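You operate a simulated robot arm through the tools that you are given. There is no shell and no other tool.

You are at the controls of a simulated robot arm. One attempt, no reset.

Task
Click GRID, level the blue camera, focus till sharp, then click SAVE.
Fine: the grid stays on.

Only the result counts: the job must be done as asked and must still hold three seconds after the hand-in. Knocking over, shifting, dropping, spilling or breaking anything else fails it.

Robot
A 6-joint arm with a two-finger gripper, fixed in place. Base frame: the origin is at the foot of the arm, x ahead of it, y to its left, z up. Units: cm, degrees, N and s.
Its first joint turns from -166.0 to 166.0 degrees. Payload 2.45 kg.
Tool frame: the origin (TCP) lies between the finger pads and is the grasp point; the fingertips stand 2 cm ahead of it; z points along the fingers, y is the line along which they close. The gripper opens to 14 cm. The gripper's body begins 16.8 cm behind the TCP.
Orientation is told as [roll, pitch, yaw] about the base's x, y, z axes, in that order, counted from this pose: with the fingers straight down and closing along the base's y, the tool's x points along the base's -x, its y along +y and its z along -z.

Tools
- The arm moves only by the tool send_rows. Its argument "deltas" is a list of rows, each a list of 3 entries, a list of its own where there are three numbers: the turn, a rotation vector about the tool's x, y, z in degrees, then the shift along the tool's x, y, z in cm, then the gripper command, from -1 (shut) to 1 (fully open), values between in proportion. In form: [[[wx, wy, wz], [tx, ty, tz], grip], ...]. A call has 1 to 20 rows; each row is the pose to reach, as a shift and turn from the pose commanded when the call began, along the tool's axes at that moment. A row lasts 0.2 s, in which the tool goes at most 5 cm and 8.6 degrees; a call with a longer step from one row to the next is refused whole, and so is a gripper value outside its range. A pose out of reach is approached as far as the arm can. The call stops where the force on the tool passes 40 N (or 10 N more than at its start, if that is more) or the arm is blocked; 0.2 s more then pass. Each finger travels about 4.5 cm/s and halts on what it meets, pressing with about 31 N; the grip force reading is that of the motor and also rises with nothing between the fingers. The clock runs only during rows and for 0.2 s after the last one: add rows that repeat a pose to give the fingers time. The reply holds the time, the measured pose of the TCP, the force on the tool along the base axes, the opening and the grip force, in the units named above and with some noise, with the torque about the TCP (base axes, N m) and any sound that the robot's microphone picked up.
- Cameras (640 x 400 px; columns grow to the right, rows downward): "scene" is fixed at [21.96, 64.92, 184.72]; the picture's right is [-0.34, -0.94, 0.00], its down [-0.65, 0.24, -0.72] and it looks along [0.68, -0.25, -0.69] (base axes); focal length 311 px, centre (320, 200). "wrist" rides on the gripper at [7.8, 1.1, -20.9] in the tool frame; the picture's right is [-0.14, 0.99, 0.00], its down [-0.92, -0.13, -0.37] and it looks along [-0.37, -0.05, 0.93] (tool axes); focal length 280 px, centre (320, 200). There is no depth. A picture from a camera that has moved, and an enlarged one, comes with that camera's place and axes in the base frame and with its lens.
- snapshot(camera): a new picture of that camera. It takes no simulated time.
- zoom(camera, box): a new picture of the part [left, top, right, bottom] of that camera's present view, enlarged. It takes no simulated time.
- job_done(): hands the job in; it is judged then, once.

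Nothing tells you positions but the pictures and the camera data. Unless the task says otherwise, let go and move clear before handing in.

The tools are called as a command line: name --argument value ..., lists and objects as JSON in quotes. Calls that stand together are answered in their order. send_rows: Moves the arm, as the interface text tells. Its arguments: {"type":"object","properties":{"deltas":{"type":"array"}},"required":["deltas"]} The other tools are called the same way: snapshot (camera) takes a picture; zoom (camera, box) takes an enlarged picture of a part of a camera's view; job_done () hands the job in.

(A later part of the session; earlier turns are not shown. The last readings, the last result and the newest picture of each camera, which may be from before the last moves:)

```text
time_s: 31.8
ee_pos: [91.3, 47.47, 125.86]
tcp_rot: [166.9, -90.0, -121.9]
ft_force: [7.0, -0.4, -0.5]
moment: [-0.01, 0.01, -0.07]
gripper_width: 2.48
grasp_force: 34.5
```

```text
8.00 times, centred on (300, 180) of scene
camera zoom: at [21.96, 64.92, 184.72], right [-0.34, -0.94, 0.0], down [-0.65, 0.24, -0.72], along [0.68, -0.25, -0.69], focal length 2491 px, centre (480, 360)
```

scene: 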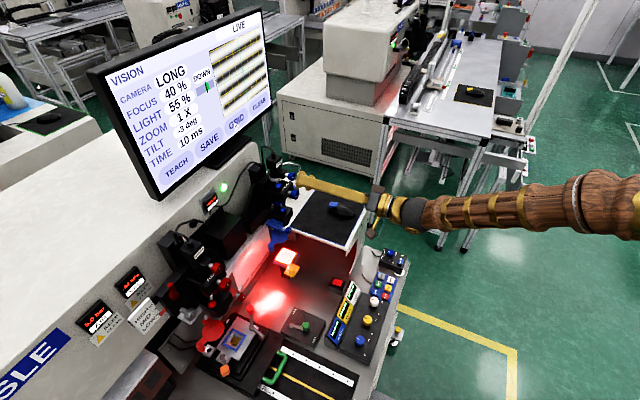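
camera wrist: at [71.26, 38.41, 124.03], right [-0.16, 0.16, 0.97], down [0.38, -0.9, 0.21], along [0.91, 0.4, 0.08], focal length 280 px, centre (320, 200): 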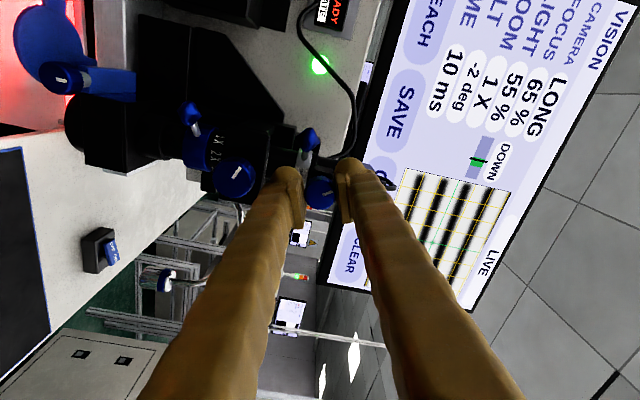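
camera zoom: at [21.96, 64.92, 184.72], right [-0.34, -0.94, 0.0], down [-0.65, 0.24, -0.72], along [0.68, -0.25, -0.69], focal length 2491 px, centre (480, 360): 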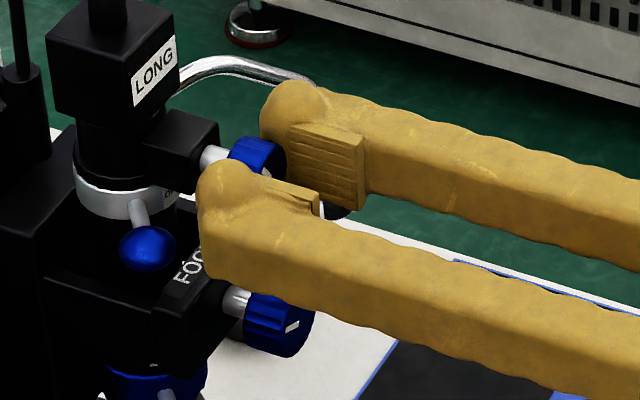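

send_rows --deltas '[[[0, 0, 4], [0, 0, 0], -0.8], [[0, 0, 8], [0, 0, 0], -0.8], [[0, 0, 12], [0, 0, 0], -0.8], [[0, 0, 12], [0, 0, 0], -0.8]]'

zoom --camera "scene" --box '[80, 0, 280, 200]'

zoom --camera "wrist" --box '[240, 120, 400, 220]'

```text
time_s: 32.8
ee_pos: [91.32, 47.49, 125.8]
tcp_rot: [90.0, -78.1, -45.0]
ft_force: [-21.3, -10.1, -5.5]
moment: [-0.34, 0.32, 0.16]
gripper_width: 2.45
grasp_force: 45.0
```

```text
2.00 times, centred on (180, 100) of scene
camera zoom: at [21.96, 64.92, 184.72], right [-0.34, -0.94, 0.0], down [-0.65, 0.24, -0.72], along [0.68, -0.25, -0.69], focal length 623 px, centre (600, 400)
```

zoom: 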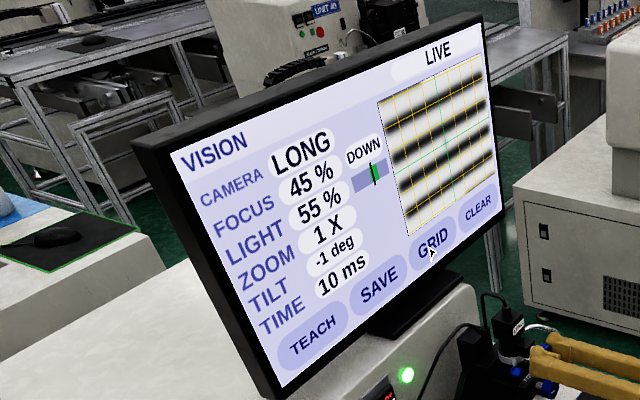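

```text
4.00 times, centred on (320, 170) of wrist
camera zoom: at [74.62, 34.61, 118.42], right [-0.66, 0.67, 0.34], down [-0.04, -0.48, 0.87], along [0.75, 0.57, 0.35], focal length 1122 px, centre (320, 320)
```

zoom: 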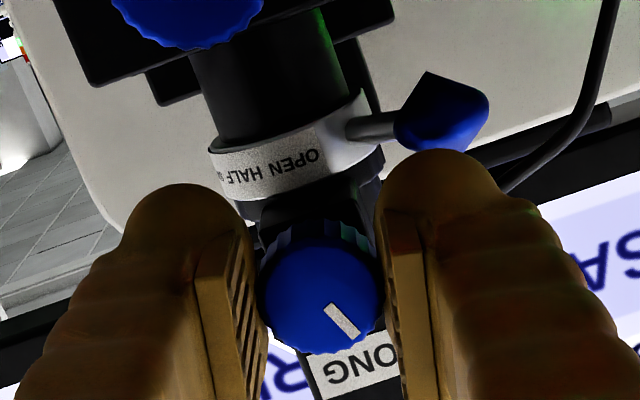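

TILT now reads -1. Around 18 to 20° of knob turn gives 1°, so I'll continue in smaller steps.

send_rows --deltas '[[[0, 0, 4], [0, 0, 0], -0.8], [[0, 0, 8], [0, 0, 0], -0.8], [[0, 0, 12], [0, 0, 0], -0.8], [[0, 0, 12], [0, 0, 0], -0.8]]'

zoom --camera "scene" --box '[80, 0, 280, 200]'

zoom --camera "scene" --box '[200, 30, 280, 80]'

```text
time_s: 33.8
ee_pos: [91.3, 47.57, 125.98]
tcp_rot: [90.1, -66.0, -45.1]
ft_force: [-32.8, -17.1, -4.6]
moment: [-0.05, 0.04, 0.2]
gripper_width: 2.45
grasp_force: 45.4
```

```text
2.00 times, centred on (180, 100) of scene
camera zoom: at [21.96, 64.92, 184.72], right [-0.34, -0.94, 0.0], down [-0.65, 0.24, -0.72], along [0.68, -0.25, -0.69], focal length 623 px, centre (600, 400)
```

zoom: 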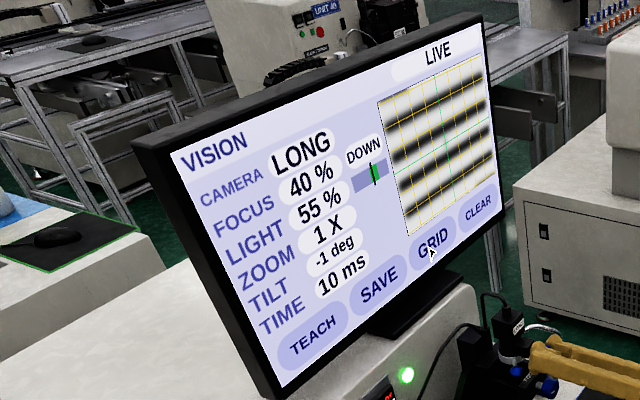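

```text
8.00 times, centred on (240, 55) of scene
camera zoom: at [21.96, 64.92, 184.72], right [-0.34, -0.94, 0.0], down [-0.65, 0.24, -0.72], along [0.68, -0.25, -0.69], focal length 2491 px, centre (960, 1360)
```

zoom: 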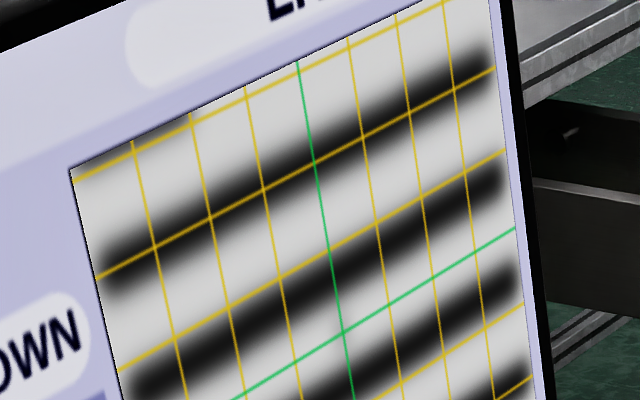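

The axial load is near the limit, so I'll release to unload it and check the readouts before re-gripping.

send_rows --deltas '[[[0, 0, 0], [0, 0, 0], -0.6], [[0, 0, 0], [0, 0, 0], -0.45], [[0, 0, 0], [0, 0, 0], -0.45]]'

zoom --camera "scene" --box '[80, 0, 280, 200]'

zoom --camera "wrist" --box '[240, 120, 400, 220]'

zoom --camera "scene" --box '[260, 155, 340, 205]'

```text
time_s: 34.6
ee_pos: [91.28, 47.67, 125.86]
tcp_rot: [90.1, -66.0, -45.0]
ft_force: [-1.0, -0.1, -0.5]
moment: [0.01, 0.01, 0.03]
gripper_width: 3.86
grasp_force: 0.0
```

```text
2.00 times, centred on (180, 100) of scene
camera zoom: at [21.96, 64.92, 184.72], right [-0.34, -0.94, 0.0], down [-0.65, 0.24, -0.72], along [0.68, -0.25, -0.69], focal length 623 px, centre (600, 400)
```

zoom: 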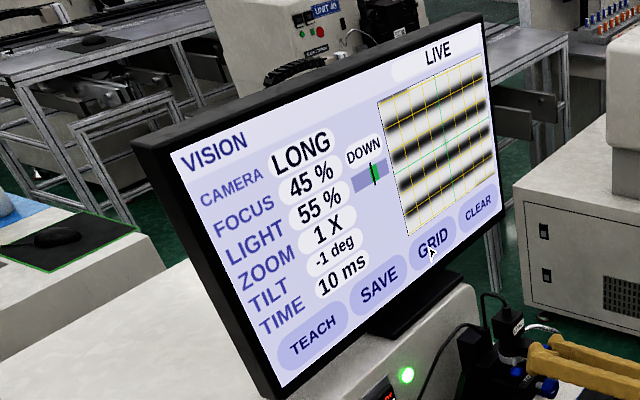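

```text
4.00 times, centred on (320, 170) of wrist
camera zoom: at [73.63, 35.73, 119.14], right [-0.6, 0.6, 0.53], down [0.09, -0.61, 0.79], along [0.8, 0.52, 0.31], focal length 1122 px, centre (320, 320)
```

zoom: 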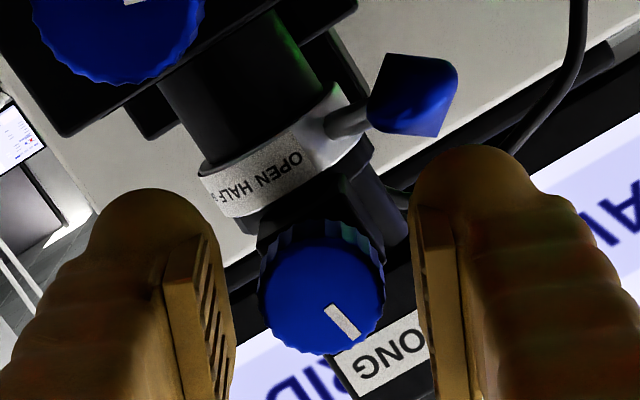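

```text
8.00 times, centred on (300, 180) of scene
camera zoom: at [21.96, 64.92, 184.72], right [-0.34, -0.94, 0.0], down [-0.65, 0.24, -0.72], along [0.68, -0.25, -0.69], focal length 2491 px, centre (480, 360)
```

zoom: 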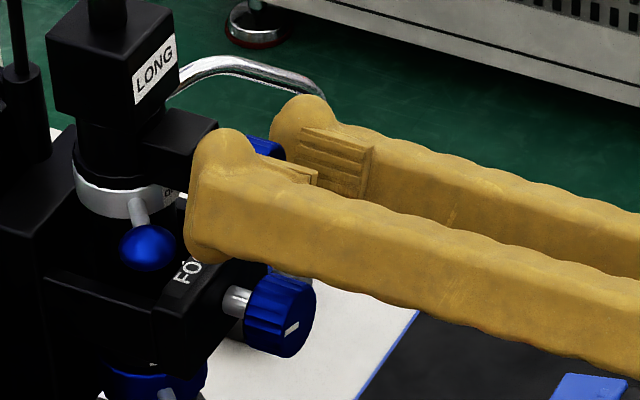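

send_rows --deltas '[[[0, 0, 0], [0, 0, 0], -0.7], [[0, 0, 0], [0, 0, 0], -0.8], [[0, 0, 3], [0, 0, 0], -0.8], [[0, 0, 6], [0, 0, 0], -0.8], [[0, 0, 6], [0, 0, 0], -0.8]]'

zoom --camera "scene" --box '[80, 0, 280, 200]'

zoom --camera "scene" --box '[200, 30, 280, 80]'

```text
time_s: 35.8
ee_pos: [91.33, 47.54, 125.97]
tcp_rot: [90.1, -60.1, -45.0]
ft_force: [5.3, 3.0, -3.2]
moment: [-0.05, 0.06, 0.02]
gripper_width: 2.47
grasp_force: 45.3
```

```text
2.00 times, centred on (180, 100) of scene
camera zoom: at [21.96, 64.92, 184.72], right [-0.34, -0.94, 0.0], down [-0.65, 0.24, -0.72], along [0.68, -0.25, -0.69], focal length 623 px, centre (600, 400)
```

zoom: 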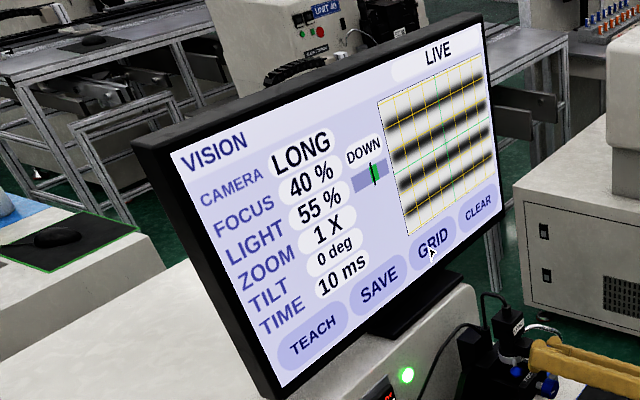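

```text
8.00 times, centred on (240, 55) of scene
camera zoom: at [21.96, 64.92, 184.72], right [-0.34, -0.94, 0.0], down [-0.65, 0.24, -0.72], along [0.68, -0.25, -0.69], focal length 2491 px, centre (960, 1360)
```

zoom: 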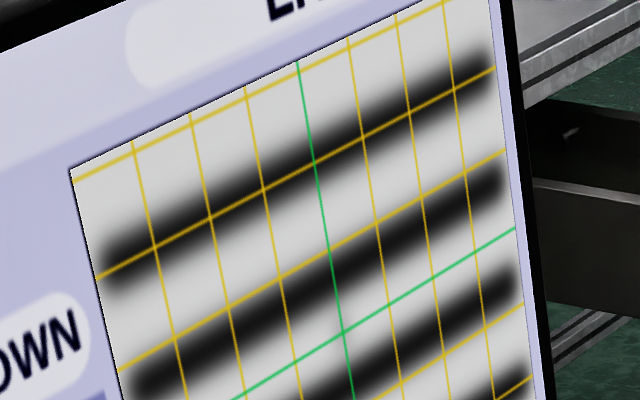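

TILT reads 0. Based on where the reading changed (about 20° of knob per degree), true level should be about 6° further, so I'll centre it there.

send_rows --deltas '[[[0, 0, 3], [0, 0, 0], -0.8], [[0, 0, 6], [0, 0, 0], -0.8], [[0, 0, 6], [0, 0, 0], -0.8]]'

zoom --camera "scene" --box '[160, 50, 240, 100]'

zoom --camera "scene" --box '[200, 50, 280, 100]'

zoom --camera "scene" --box '[80, 0, 280, 200]'

```text
time_s: 36.6
ee_pos: [91.3, 47.67, 125.92]
tcp_rot: [90.1, -54.0, -45.1]
ft_force: [-17.7, -7.6, -3.5]
moment: [-0.03, 0.06, 0.14]
gripper_width: 2.43
grasp_force: 44.4
```

```text
8.00 times, centred on (200, 75) of scene
camera zoom: at [21.96, 64.92, 184.72], right [-0.34, -0.94, 0.0], down [-0.65, 0.24, -0.72], along [0.68, -0.25, -0.69], focal length 2491 px, centre (1280, 1200)
```

zoom: 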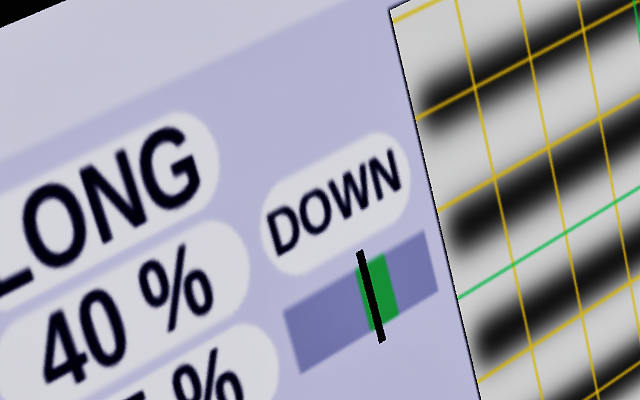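

```text
8.00 times, centred on (240, 75) of scene
camera zoom: at [21.96, 64.92, 184.72], right [-0.34, -0.94, 0.0], down [-0.65, 0.24, -0.72], along [0.68, -0.25, -0.69], focal length 2491 px, centre (960, 1200)
```

zoom: 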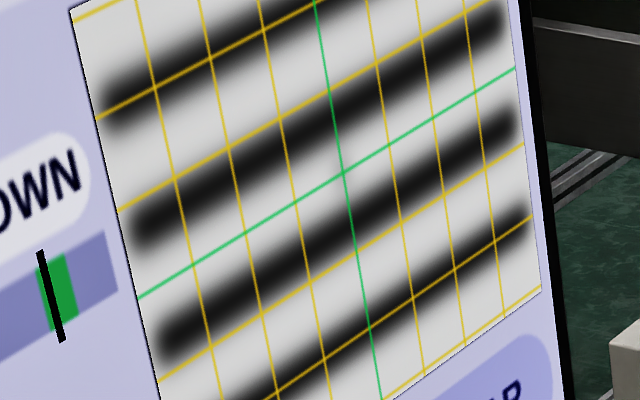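

```text
2.00 times, centred on (180, 100) of scene
camera zoom: at [21.96, 64.92, 184.72], right [-0.34, -0.94, 0.0], down [-0.65, 0.24, -0.72], along [0.68, -0.25, -0.69], focal length 623 px, centre (600, 400)
```

zoom: 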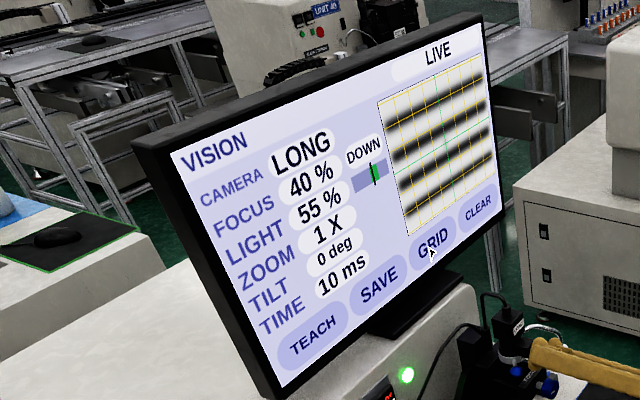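

send_rows --deltas '[[[0, 0, 0], [0, 0, 0], -0.6], [[0, 0, 0], [0, 0, 0], -0.4], [[0, 0, 0], [0, 0, 0], -0.35], [[0, 0, 0], [0, 0, -3], -0.3], [[0, 0, 0], [0, 0, -6.5], -0.3], [[0, 0, 0], [0, 0, -8], -0.3], [[0, 0, 0], [0, 0, -8], -0.3]]'

zoom --camera "scene" --box '[80, 0, 280, 200]'

zoom --camera "scene" --box '[200, 40, 280, 90]'

zoom --camera "scene" --box '[250, 150, 330, 200]'

snapshot --camera "wrist"

```text
time_s: 38.2
ee_pos: [85.69, 42.08, 125.98]
tcp_rot: [90.0, -54.0, -45.1]
ft_force: [-0.3, 0.3, 0.7]
moment: [0.02, 0.02, 0.0]
gripper_width: 4.91
grasp_force: 0.1
```

```text
2.00 times, centred on (180, 100) of scene
camera zoom: at [21.96, 64.92, 184.72], right [-0.34, -0.94, 0.0], down [-0.65, 0.24, -0.72], along [0.68, -0.25, -0.69], focal length 623 px, centre (600, 400)
```

zoom: 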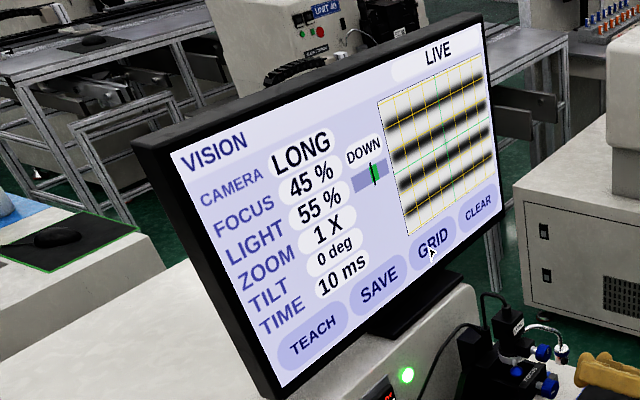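

```text
8.00 times, centred on (240, 65) of scene
camera zoom: at [21.96, 64.92, 184.72], right [-0.34, -0.94, 0.0], down [-0.65, 0.24, -0.72], along [0.68, -0.25, -0.69], focal length 2491 px, centre (960, 1280)
```

zoom: 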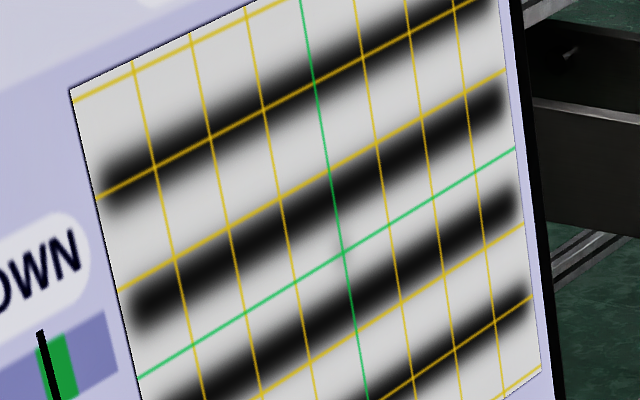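

```text
8.00 times, centred on (290, 175) of scene
camera zoom: at [21.96, 64.92, 184.72], right [-0.34, -0.94, 0.0], down [-0.65, 0.24, -0.72], along [0.68, -0.25, -0.69], focal length 2491 px, centre (560, 400)
```

zoom: 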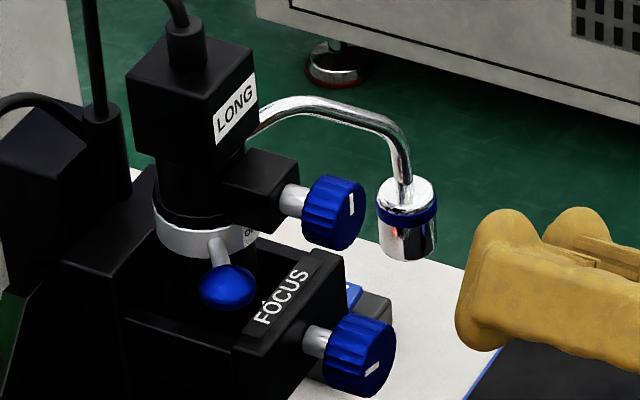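

```text
taken
camera wrist: at [67.02, 31.12, 120.23], right [-0.51, 0.51, 0.69], down [0.19, -0.72, 0.67], along [0.84, 0.48, 0.27], focal length 280 px, centre (320, 200)
```

wrist: 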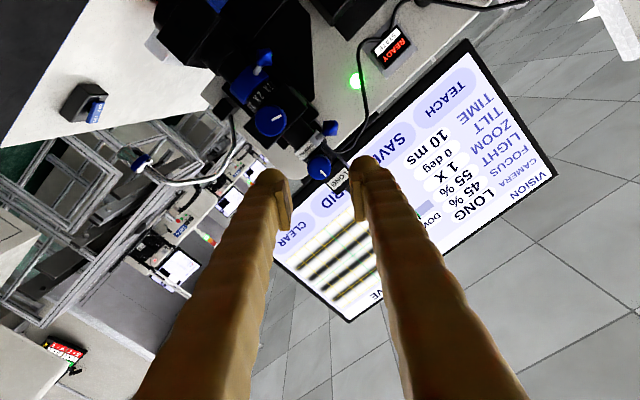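

TILT holds at 0 after release. Now the FOCUS knob, about 6.9 cm lower; I'll roll back to 0° and drop in front of it.

send_rows --deltas '[[[0, 0, -7.2], [1.1, -0.8, 0], -0.2], [[0, 0, -14.4], [2.2, -1.6, 0], -0.2], [[0, 0, -21.6], [3.35, -2.4, 0], -0.2], [[0, 0, -28.8], [4.5, -3.25, 0], -0.2], [[0, 0, -36], [5.57, -4.05, 0], -0.2], [[0, 0, -36], [5.57, -4.05, 0], -0.2]]'

zoom --camera "wrist" --box '[240, 100, 400, 200]'

zoom --camera "scene" --box '[260, 165, 340, 215]'

snapshot --camera "scene"

```text
time_s: 39.6
ee_pos: [85.69, 41.89, 118.83]
tcp_rot: [-119.8, -89.9, 164.6]
ft_force: [0.3, 0.3, 0.1]
moment: [0.01, 0.0, 0.02]
gripper_width: 5.59
grasp_force: 0.1
```

```text
4.00 times, centred on (320, 150) of wrist
camera zoom: at [70.16, 27.89, 111.0], right [-0.7, 0.7, 0.14], down [-0.17, -0.35, 0.92], along [0.69, 0.62, 0.37], focal length 1122 px, centre (320, 400)
```

zoom: 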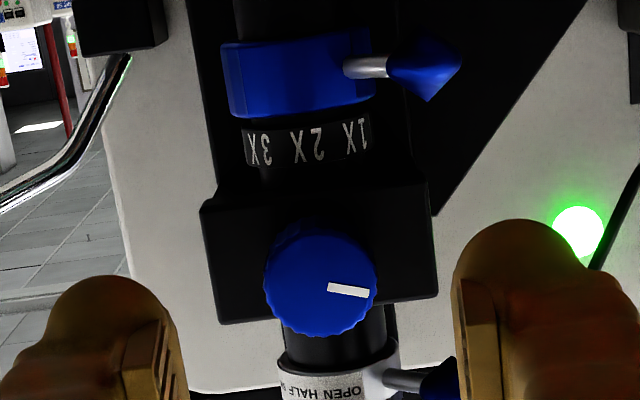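

```text
8.00 times, centred on (300, 190) of scene
camera zoom: at [21.96, 64.92, 184.72], right [-0.34, -0.94, 0.0], down [-0.65, 0.24, -0.72], along [0.68, -0.25, -0.69], focal length 2491 px, centre (480, 280)
```

zoom: 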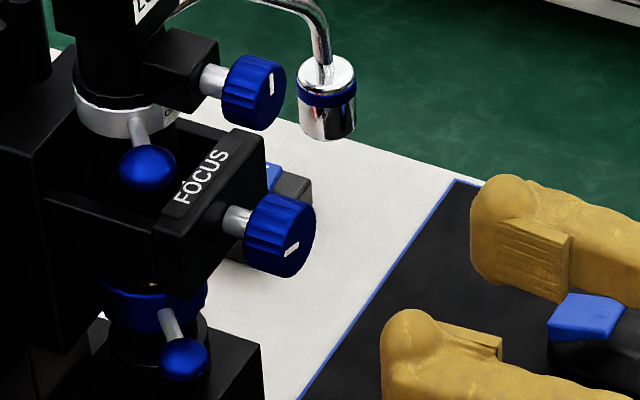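

```text
taken
```

scene: 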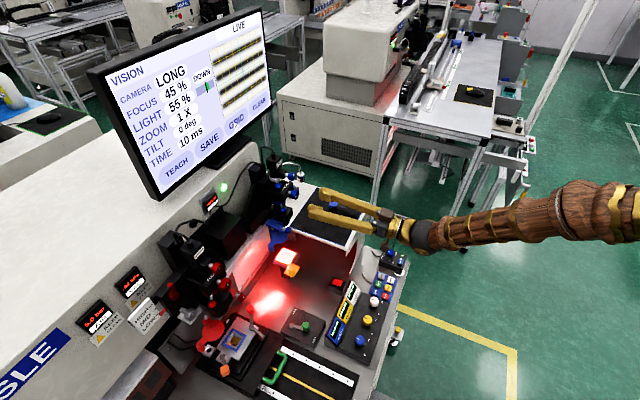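

The FOCUS knob is centred to within 0.2 cm. I'll shift up slightly, go forward 7 cm, and grip it.

send_rows --deltas '[[[0, 0, 0], [-0.17, 0.05, 3], -0.25], [[0, 0, 0], [-0.17, 0.05, 5.5], -0.25], [[0, 0, 0], [-0.17, 0.05, 7.0], -0.25], [[0, 0, 0], [-0.17, 0.05, 7.0], -0.25], [[0, 0, 0], [-0.17, 0.05, 7.0], -0.5], [[0, 0, 0], [-0.17, 0.05, 7.0], -0.75], [[0, 0, 0], [-0.17, 0.05, 7.0], -0.75]]'

zoom --camera "wrist" --box '[240, 120, 400, 220]'

zoom --camera "scene" --box '[80, 0, 280, 200]'

zoom --camera "scene" --box '[260, 165, 340, 215]'

```text
time_s: 41.2
ee_pos: [90.53, 46.89, 119.15]
tcp_rot: [135.0, -90.0, -90.0]
ft_force: [23.5, -9.8, 1.4]
moment: [-0.05, -0.04, -0.22]
gripper_width: 2.87
grasp_force: 35.2
```

```text
4.00 times, centred on (320, 170) of wrist
camera zoom: at [75.0, 32.8, 111.23], right [-0.7, 0.7, 0.14], down [-0.17, -0.35, 0.92], along [0.69, 0.62, 0.37], focal length 1122 px, centre (320, 320)
```

zoom: 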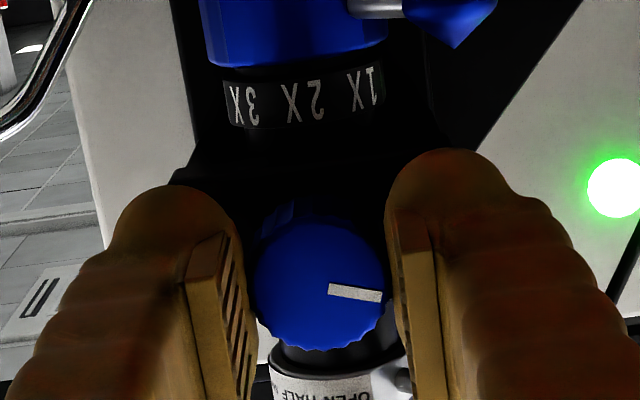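

```text
2.00 times, centred on (180, 100) of scene
camera zoom: at [21.96, 64.92, 184.72], right [-0.34, -0.94, 0.0], down [-0.65, 0.24, -0.72], along [0.68, -0.25, -0.69], focal length 623 px, centre (600, 400)
```

zoom: 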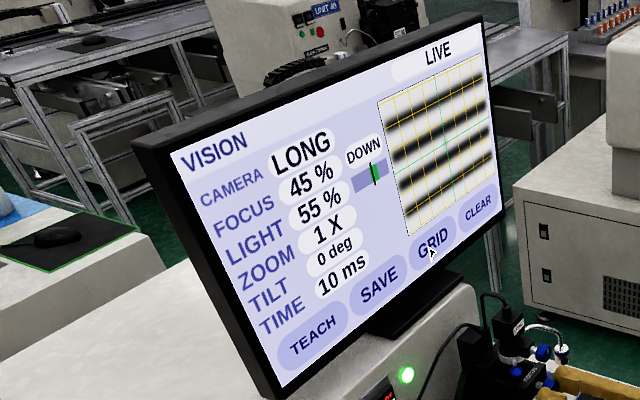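

```text
8.00 times, centred on (300, 190) of scene
camera zoom: at [21.96, 64.92, 184.72], right [-0.34, -0.94, 0.0], down [-0.65, 0.24, -0.72], along [0.68, -0.25, -0.69], focal length 2491 px, centre (480, 280)
```

zoom: 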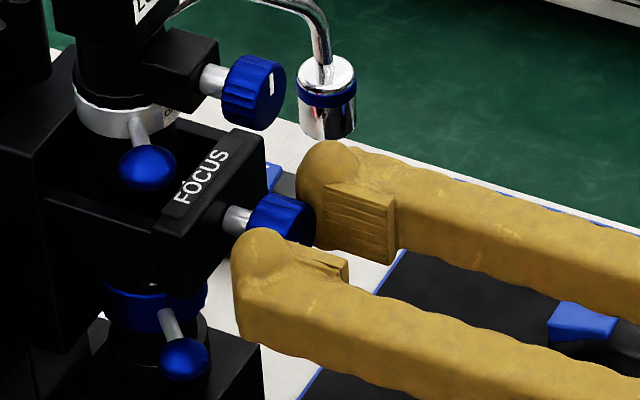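

The knob is held, with a slight side force to the right. I'll ease 0.1 cm that way and turn 10° clockwise as a test.

send_rows --deltas '[[[0, 0, 0], [0, -0.1, 0], -0.75], [[0, 0, 5], [0, -0.1, 0], -0.75], [[0, 0, 10], [0, -0.1, 0], -0.75], [[0, 0, 10], [0, -0.1, 0], -0.75]]'

zoom --camera "scene" --box '[80, 0, 280, 200]'

zoom --camera "scene" --box '[200, 40, 280, 90]'

```text
time_s: 42.2
ee_pos: [90.59, 46.78, 119.13]
tcp_rot: [90.1, -80.0, -45.1]
ft_force: [-9.4, -30.8, -2.4]
moment: [-0.01, 0.02, -0.21]
gripper_width: 2.89
grasp_force: 44.8
```

```text
2.00 times, centred on (180, 100) of scene
camera zoom: at [21.96, 64.92, 184.72], right [-0.34, -0.94, 0.0], down [-0.65, 0.24, -0.72], along [0.68, -0.25, -0.69], focal length 623 px, centre (600, 400)
```

zoom: 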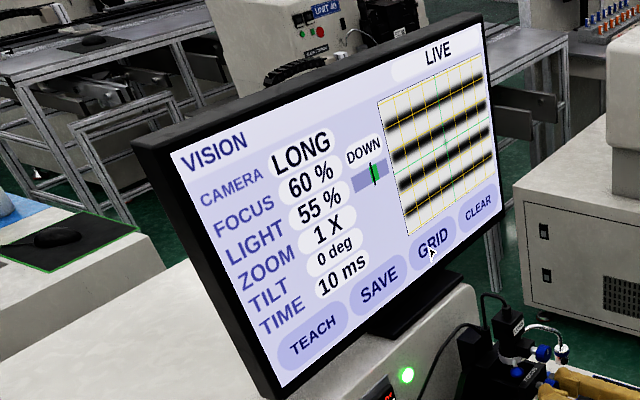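

```text
8.00 times, centred on (240, 65) of scene
camera zoom: at [21.96, 64.92, 184.72], right [-0.34, -0.94, 0.0], down [-0.65, 0.24, -0.72], along [0.68, -0.25, -0.69], focal length 2491 px, centre (960, 1280)
```

zoom: 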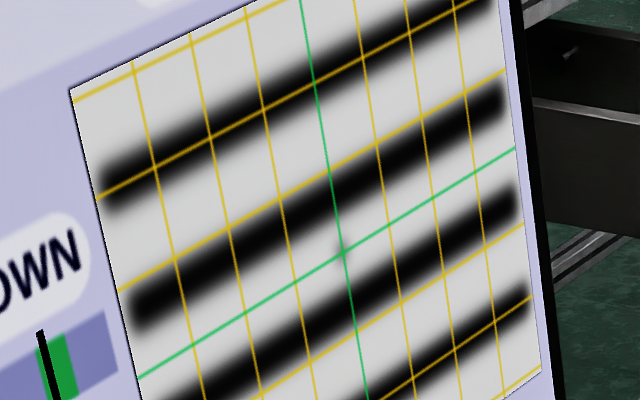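

FOCUS is at 60% and clearly sharper. I'll continue clockwise in small steps, easing off slightly to keep the forces low.

send_rows --deltas '[[[0, 0, 0], [0, -0.05, -0.1], -0.75], [[0, 0, 3], [0, -0.05, -0.1], -0.75], [[0, 0, 6], [0, -0.05, -0.1], -0.75], [[0, 0, 6], [0, -0.05, -0.1], -0.75]]'

zoom --camera "scene" --box '[80, 0, 280, 200]'

zoom --camera "scene" --box '[200, 40, 280, 90]'

```text
time_s: 43.2
ee_pos: [90.65, 46.74, 119.11]
tcp_rot: [89.6, -74.0, -44.7]
ft_force: [7.7, 10.2, -15.1]
moment: [-0.17, 0.17, 0.08]
gripper_width: 2.87
grasp_force: 45.4
```

```text
2.00 times, centred on (180, 100) of scene
camera zoom: at [21.96, 64.92, 184.72], right [-0.34, -0.94, 0.0], down [-0.65, 0.24, -0.72], along [0.68, -0.25, -0.69], focal length 623 px, centre (600, 400)
```

zoom: 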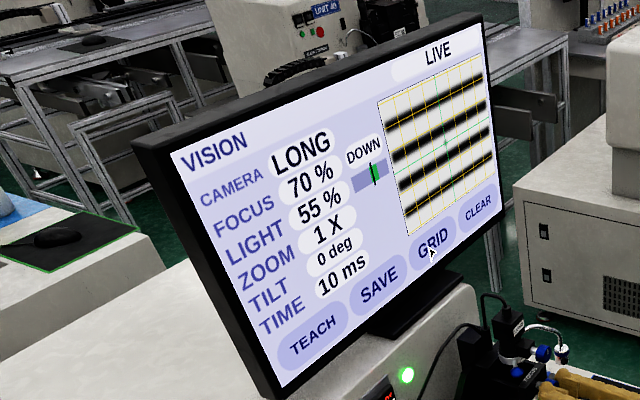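

```text
8.00 times, centred on (240, 65) of scene
camera zoom: at [21.96, 64.92, 184.72], right [-0.34, -0.94, 0.0], down [-0.65, 0.24, -0.72], along [0.68, -0.25, -0.69], focal length 2491 px, centre (960, 1280)
```

zoom: 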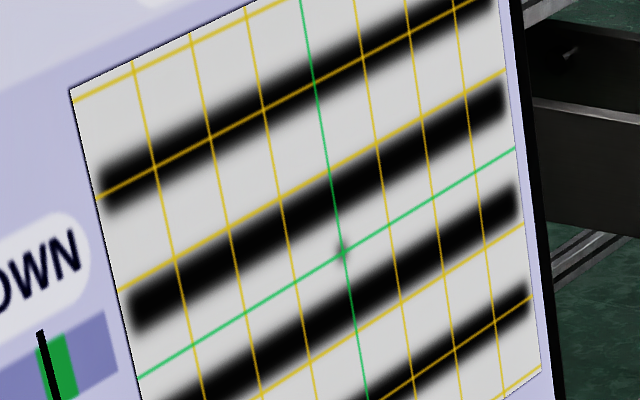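

send_rows --deltas '[[[0, 0, 3], [0, 0, 0], -0.75], [[0, 0, 6], [0, 0, 0], -0.75], [[0, 0, 6], [0, 0, 0], -0.75]]'

zoom --camera "scene" --box '[80, 0, 280, 200]'

zoom --camera "scene" --box '[200, 40, 280, 90]'

```text
time_s: 44.0
ee_pos: [90.59, 46.69, 119.18]
tcp_rot: [89.7, -68.0, -44.9]
ft_force: [5.5, 24.9, -23.2]
moment: [-0.18, 0.14, 0.1]
gripper_width: 2.83
grasp_force: 44.9
```

```text
2.00 times, centred on (180, 100) of scene
camera zoom: at [21.96, 64.92, 184.72], right [-0.34, -0.94, 0.0], down [-0.65, 0.24, -0.72], along [0.68, -0.25, -0.69], focal length 623 px, centre (600, 400)
```

zoom: 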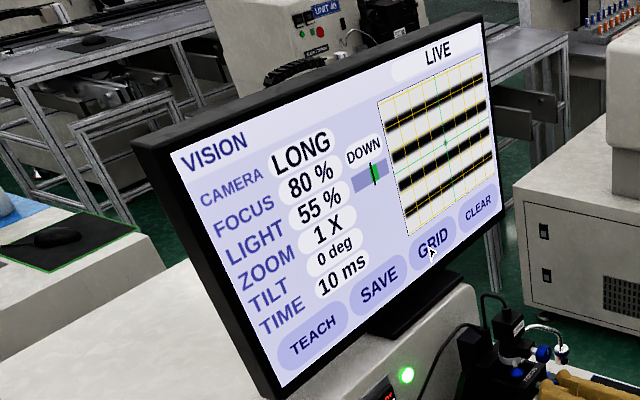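

```text
8.00 times, centred on (240, 65) of scene
camera zoom: at [21.96, 64.92, 184.72], right [-0.34, -0.94, 0.0], down [-0.65, 0.24, -0.72], along [0.68, -0.25, -0.69], focal length 2491 px, centre (960, 1280)
```

zoom: 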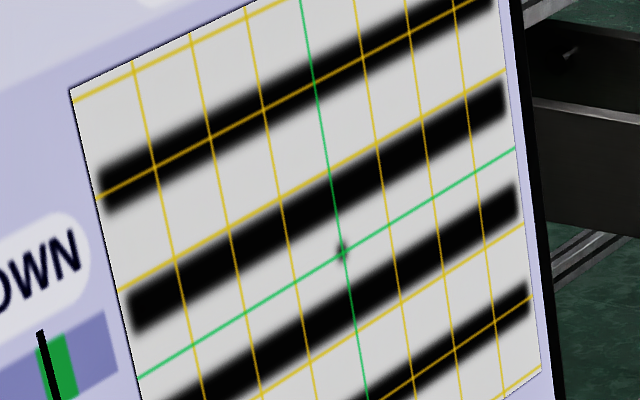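

FOCUS is at 80% and still getting sharper. I'll relieve the side load and turn a bit further.

send_rows --deltas '[[[0, 0, 0], [0.08, 0.01, 0.06], -0.75], [[0, 0, 2], [0.1, 0.01, 0.07], -0.75], [[0, 0, 4], [0.1, 0.01, 0.07], -0.75], [[0, 0, 4], [0.1, 0.01, 0.07], -0.75]]'

zoom --camera "scene" --box '[80, 0, 280, 200]'

zoom --camera "scene" --box '[200, 40, 280, 90]'

```text
time_s: 45.0
ee_pos: [90.67, 46.77, 119.11]
tcp_rot: [90.2, -64.0, -45.2]
ft_force: [-31.0, -15.9, -10.5]
moment: [-0.11, 0.1, 0.16]
gripper_width: 2.89
grasp_force: 44.8
```

```text
2.00 times, centred on (180, 100) of scene
camera zoom: at [21.96, 64.92, 184.72], right [-0.34, -0.94, 0.0], down [-0.65, 0.24, -0.72], along [0.68, -0.25, -0.69], focal length 623 px, centre (600, 400)
```

zoom: 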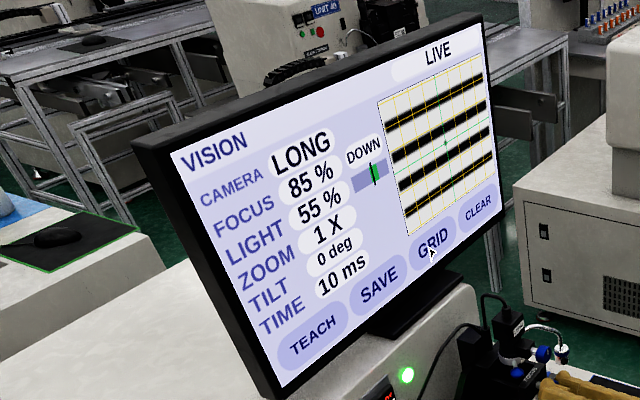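

```text
8.00 times, centred on (240, 65) of scene
camera zoom: at [21.96, 64.92, 184.72], right [-0.34, -0.94, 0.0], down [-0.65, 0.24, -0.72], along [0.68, -0.25, -0.69], focal length 2491 px, centre (960, 1280)
```

zoom: 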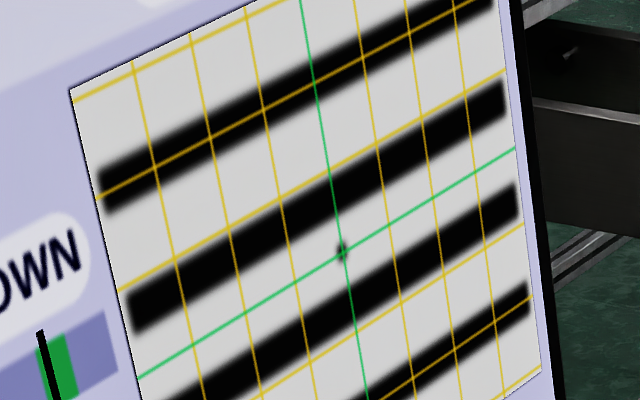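

FOCUS is at 85%. I'll open to drop the load, then re-grip and continue.

send_rows --deltas '[[[0, 0, 0], [0, 0, 0], -0.5], [[0, 0, 0], [0, 0, 0], -0.35], [[0, 0, 0], [0, 0, 0], -0.35]]'

zoom --camera "scene" --box '[80, 0, 280, 200]'

zoom --camera "wrist" --box '[240, 120, 400, 220]'

zoom --camera "scene" --box '[260, 165, 340, 215]'

```text
time_s: 45.8
ee_pos: [90.72, 46.87, 119.08]
tcp_rot: [90.1, -64.0, -45.3]
ft_force: [-0.3, 0.4, -0.8]
moment: [0.0, 0.03, 0.0]
gripper_width: 4.54
grasp_force: 0.1
```

```text
2.00 times, centred on (180, 100) of scene
camera zoom: at [21.96, 64.92, 184.72], right [-0.34, -0.94, 0.0], down [-0.65, 0.24, -0.72], along [0.68, -0.25, -0.69], focal length 623 px, centre (600, 400)
```

zoom: 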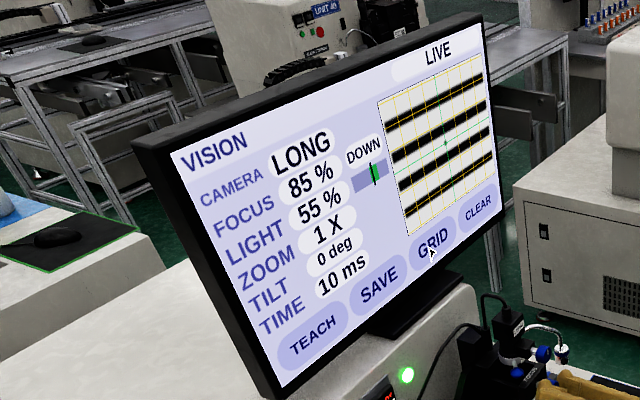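

```text
4.00 times, centred on (320, 170) of wrist
camera zoom: at [72.78, 35.13, 112.49], right [-0.59, 0.59, 0.56], down [0.1, -0.63, 0.77], along [0.8, 0.51, 0.31], focal length 1122 px, centre (320, 320)
```

zoom: 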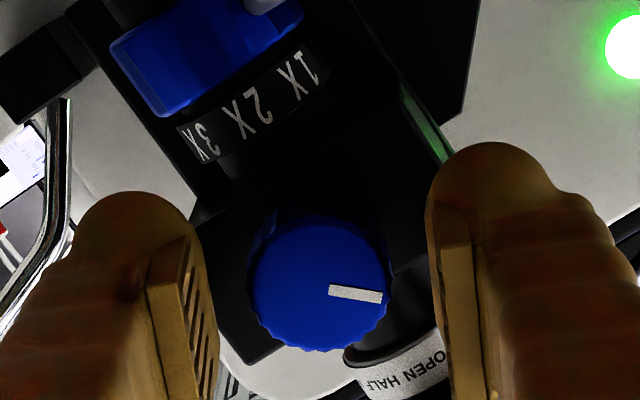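

```text
8.00 times, centred on (300, 190) of scene
camera zoom: at [21.96, 64.92, 184.72], right [-0.34, -0.94, 0.0], down [-0.65, 0.24, -0.72], along [0.68, -0.25, -0.69], focal length 2491 px, centre (480, 280)
```

zoom: 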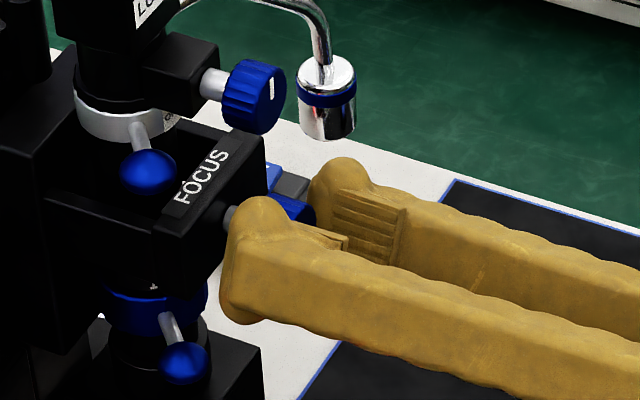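

send_rows --deltas '[[[0, 0, 0], [0, 0, 0], -0.6], [[0, 0, 0], [0, 0, 0], -0.75], [[0, 0, 2], [0, 0, 0], -0.75], [[0, 0, 4], [0, 0, 0], -0.75], [[0, 0, 4], [0, 0, 0], -0.75]]'

zoom --camera "scene" --box '[80, 0, 280, 200]'

zoom --camera "scene" --box '[200, 40, 280, 90]'

```text
time_s: 47.0
ee_pos: [90.7, 46.83, 119.07]
tcp_rot: [90.1, -60.0, -45.2]
ft_force: [4.9, -0.3, 0.5]
moment: [0.01, -0.02, -0.07]
gripper_width: 2.9
grasp_force: 45.1
```

```text
2.00 times, centred on (180, 100) of scene
camera zoom: at [21.96, 64.92, 184.72], right [-0.34, -0.94, 0.0], down [-0.65, 0.24, -0.72], along [0.68, -0.25, -0.69], focal length 623 px, centre (600, 400)
```

zoom: 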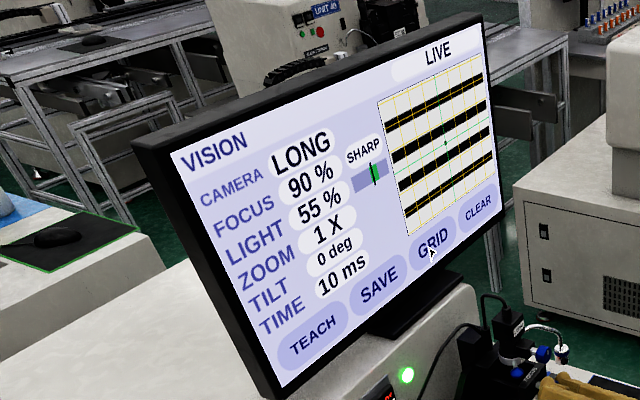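

```text
8.00 times, centred on (240, 65) of scene
camera zoom: at [21.96, 64.92, 184.72], right [-0.34, -0.94, 0.0], down [-0.65, 0.24, -0.72], along [0.68, -0.25, -0.69], focal length 2491 px, centre (960, 1280)
```

zoom: 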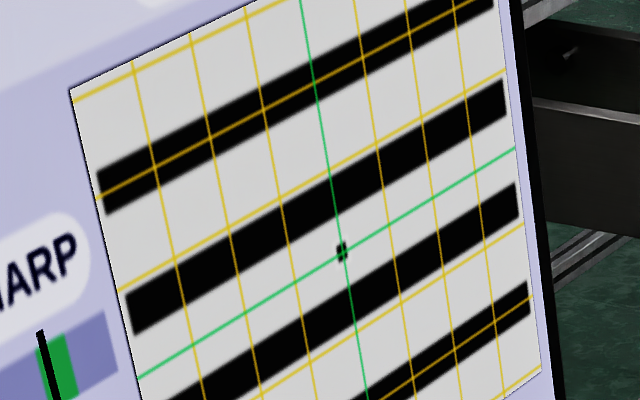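

The display now says SHARP at 90% with TILT 0. I'll nudge 2° more for margin inside the sharp band and check.

send_rows --deltas '[[[0, 0, 1], [0, 0, 0], -0.75], [[0, 0, 2], [0, 0, 0], -0.75], [[0, 0, 2], [0, 0, 0], -0.75]]'

zoom --camera "scene" --box '[80, 0, 280, 200]'

zoom --camera "scene" --box '[200, 40, 280, 90]'

```text
time_s: 47.8
ee_pos: [90.64, 46.88, 119.06]
tcp_rot: [89.9, -58.0, -44.9]
ft_force: [15.0, 0.0, -8.4]
moment: [-0.1, 0.03, -0.11]
gripper_width: 2.87
grasp_force: 45.1
```

```text
2.00 times, centred on (180, 100) of scene
camera zoom: at [21.96, 64.92, 184.72], right [-0.34, -0.94, 0.0], down [-0.65, 0.24, -0.72], along [0.68, -0.25, -0.69], focal length 623 px, centre (600, 400)
```

zoom: 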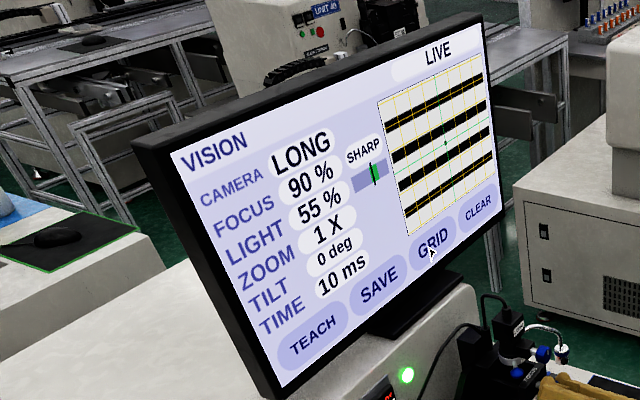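

```text
8.00 times, centred on (240, 65) of scene
camera zoom: at [21.96, 64.92, 184.72], right [-0.34, -0.94, 0.0], down [-0.65, 0.24, -0.72], along [0.68, -0.25, -0.69], focal length 2491 px, centre (960, 1280)
```

zoom: 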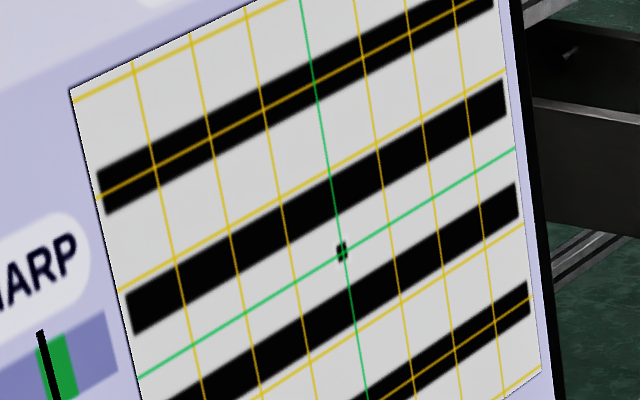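

Still SHARP. I'll release the knob and back straight off, then recheck the readouts.

send_rows --deltas '[[[0, 0, 0], [0, 0, 0], -0.5], [[0, 0, 0], [0, 0, 0], -0.3], [[0, 0, 0], [0, 0, 0], -0.2], [[0, 0, 0], [0, 0, -3], -0.2], [[0, 0, 0], [0, 0, -6.5], -0.2], [[0, 0, 0], [0, 0, -10], -0.2], [[0, 0, 0], [0, 0, -10], -0.2]]'

zoom --camera "scene" --box '[80, 0, 280, 200]'

zoom --camera "scene" --box '[200, 40, 280, 90]'

zoom --camera "scene" --box '[250, 150, 330, 200]'

```text
time_s: 49.4
ee_pos: [83.33, 39.8, 118.93]
tcp_rot: [90.0, -58.0, -45.2]
ft_force: [0.6, -0.1, 0.6]
moment: [0.02, 0.03, 0.03]
gripper_width: 5.58
grasp_force: 0.1
```

```text
2.00 times, centred on (180, 100) of scene
camera zoom: at [21.96, 64.92, 184.72], right [-0.34, -0.94, 0.0], down [-0.65, 0.24, -0.72], along [0.68, -0.25, -0.69], focal length 623 px, centre (600, 400)
```

zoom: 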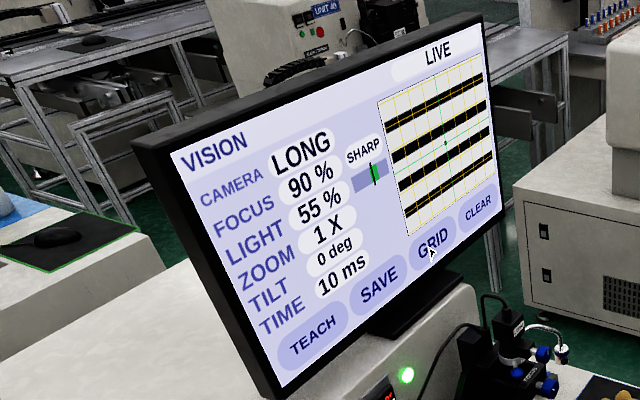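

```text
8.00 times, centred on (240, 65) of scene
camera zoom: at [21.96, 64.92, 184.72], right [-0.34, -0.94, 0.0], down [-0.65, 0.24, -0.72], along [0.68, -0.25, -0.69], focal length 2491 px, centre (960, 1280)
```

zoom: 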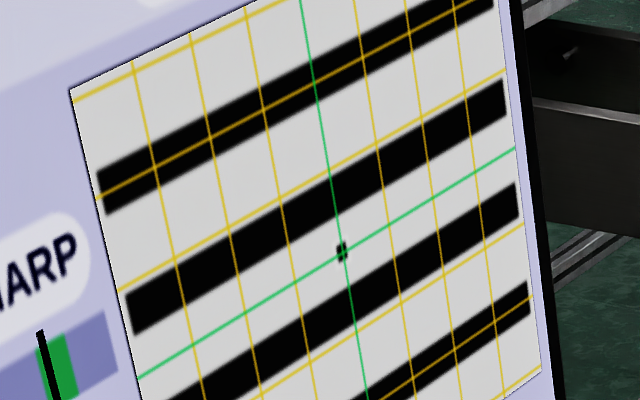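

```text
8.00 times, centred on (290, 175) of scene
camera zoom: at [21.96, 64.92, 184.72], right [-0.34, -0.94, 0.0], down [-0.65, 0.24, -0.72], along [0.68, -0.25, -0.69], focal length 2491 px, centre (560, 400)
```

zoom: 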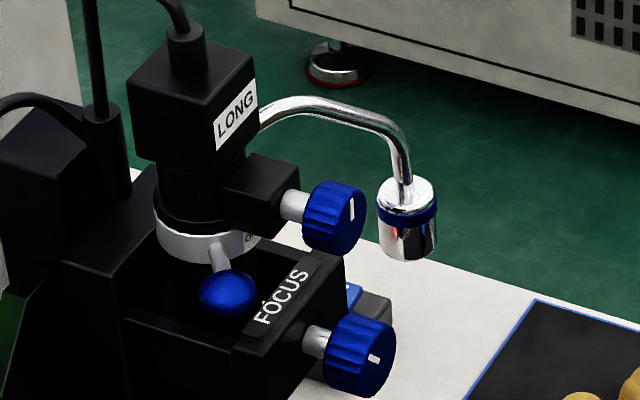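

zoom --camera "scene" --box '[232, 55, 262, 75]'

zoom --camera "scene" --box '[290, 175, 370, 225]'

snapshot --camera "wrist"

```text
16.00 times, centred on (247, 65) of scene
camera zoom: at [21.96, 64.92, 184.72], right [-0.34, -0.94, 0.0], down [-0.65, 0.24, -0.72], along [0.68, -0.25, -0.69], focal length 4982 px, centre (1488, 2360)
```

zoom: 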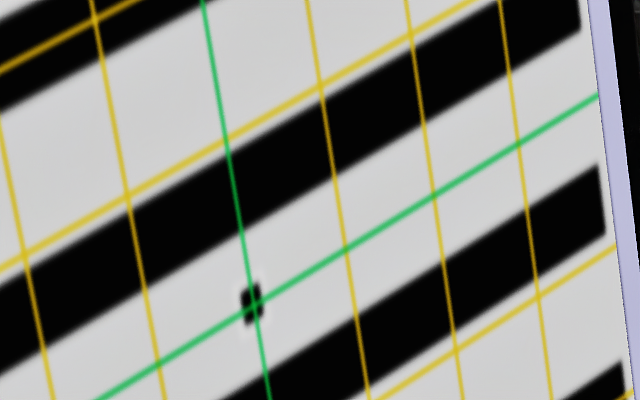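

```text
8.00 times, centred on (330, 200) of scene
camera zoom: at [21.96, 64.92, 184.72], right [-0.34, -0.94, 0.0], down [-0.65, 0.24, -0.72], along [0.68, -0.25, -0.69], focal length 2491 px, centre (240, 200)
```

zoom: 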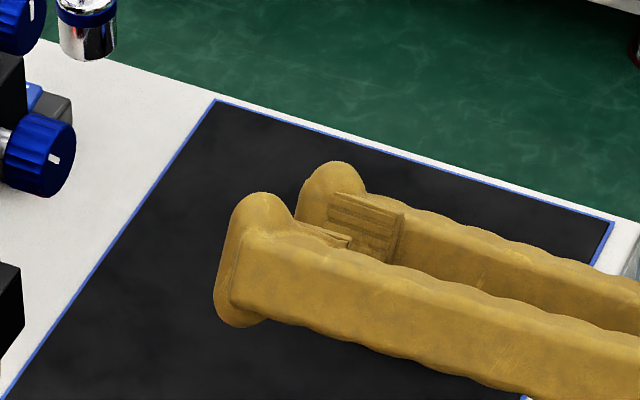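

```text
taken
camera wrist: at [65.03, 28.65, 112.9], right [-0.54, 0.54, 0.64], down [0.16, -0.68, 0.71], along [0.82, 0.49, 0.28], focal length 280 px, centre (320, 200)
```

wrist: 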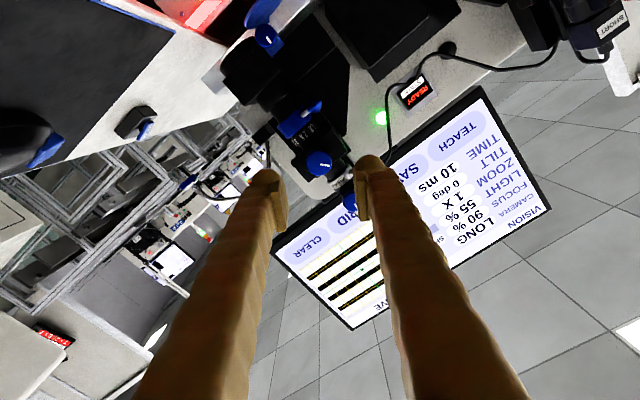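

Everything is holding: SHARP, TILT 0, grid on. Now back to the mouse for SAVE; I'll un-roll the gripper first.

send_rows --deltas '[[[0, 0, -8], [0, 0, -1], -0.1], [[0, 0, -16], [0, 0, -2], 0.1], [[0, 0, -24], [0, 0, -3], 0.3], [[0, 0, -32], [0, 0, -3], 0.43], [[0, 0, -32], [0, 0, -3], 0.43]]'

```text
time_s: 50.6
ee_pos: [81.39, 37.68, 119.24]
tcp_rot: [-103.0, -90.0, 147.9]
ft_force: [0.3, 0.3, 0.0]
moment: [0.03, -0.01, 0.01]
gripper_width: 10.02
grasp_force: 0.1
```

The roll is back to 0°. Next I'll move over to the mouse pre-grasp with the 40° tilt used before.

send_rows --deltas '[[[0, 7.14, 0], [1.0, -2.7, -0.7], 0.43], [[0, 14.28, 0], [2.0, -5.4, -1.4], 0.43], [[0, 21.42, 0], [3.0, -8.1, -2.1], 0.43], [[0, 28.56, 0], [4.0, -10.8, -2.8], 0.43], [[0, 35.7, 0], [5.0, -13.5, -3.5], 0.43], [[0, 42.84, 0], [6.0, -16.2, -4.2], 0.43], [[0, 50, 0], [6.9, -18.9, -4.9], 0.43], [[0, 50, 0], [6.9, -18.9, -4.9], 0.43]]'

snapshot --camera "wrist"

zoom --camera "scene" --box '[290, 180, 370, 230]'

```text
time_s: 52.4
ee_pos: [91.76, 20.72, 112.42]
tcp_rot: [-0.1, -40.0, 44.9]
ft_force: [0.2, -1.3, 0.8]
moment: [0.02, -0.03, 0.01]
gripper_width: 10.01
grasp_force: 0.1
```

```text
taken
camera wrist: at [77.12, 7.63, 123.34], right [-0.62, 0.78, 0.09], down [0.42, 0.24, 0.87], along [0.66, 0.58, -0.48], focal length 280 px, centre (320, 200)
```

wrist: 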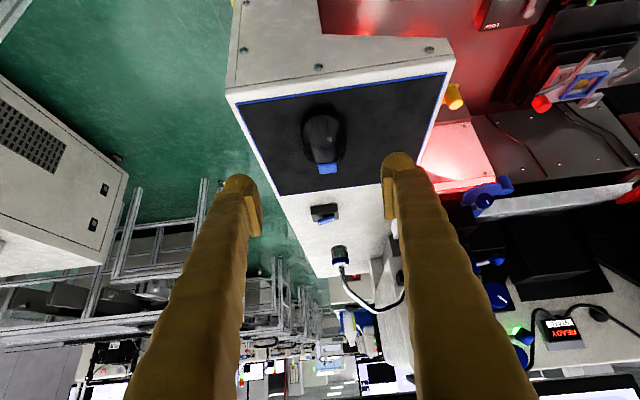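

```text
8.00 times, centred on (330, 205) of scene
camera zoom: at [21.96, 64.92, 184.72], right [-0.34, -0.94, 0.0], down [-0.65, 0.24, -0.72], along [0.68, -0.25, -0.69], focal length 2491 px, centre (240, 160)
```

zoom: 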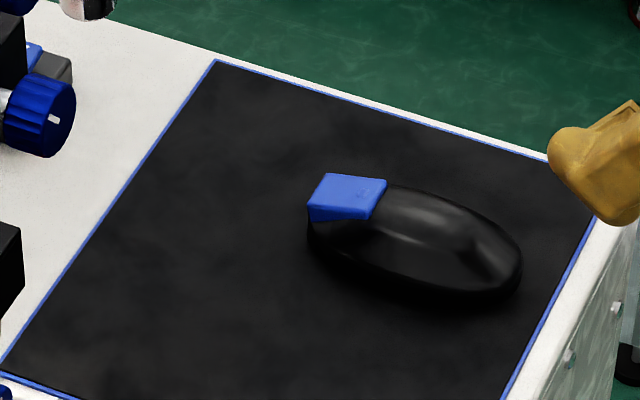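

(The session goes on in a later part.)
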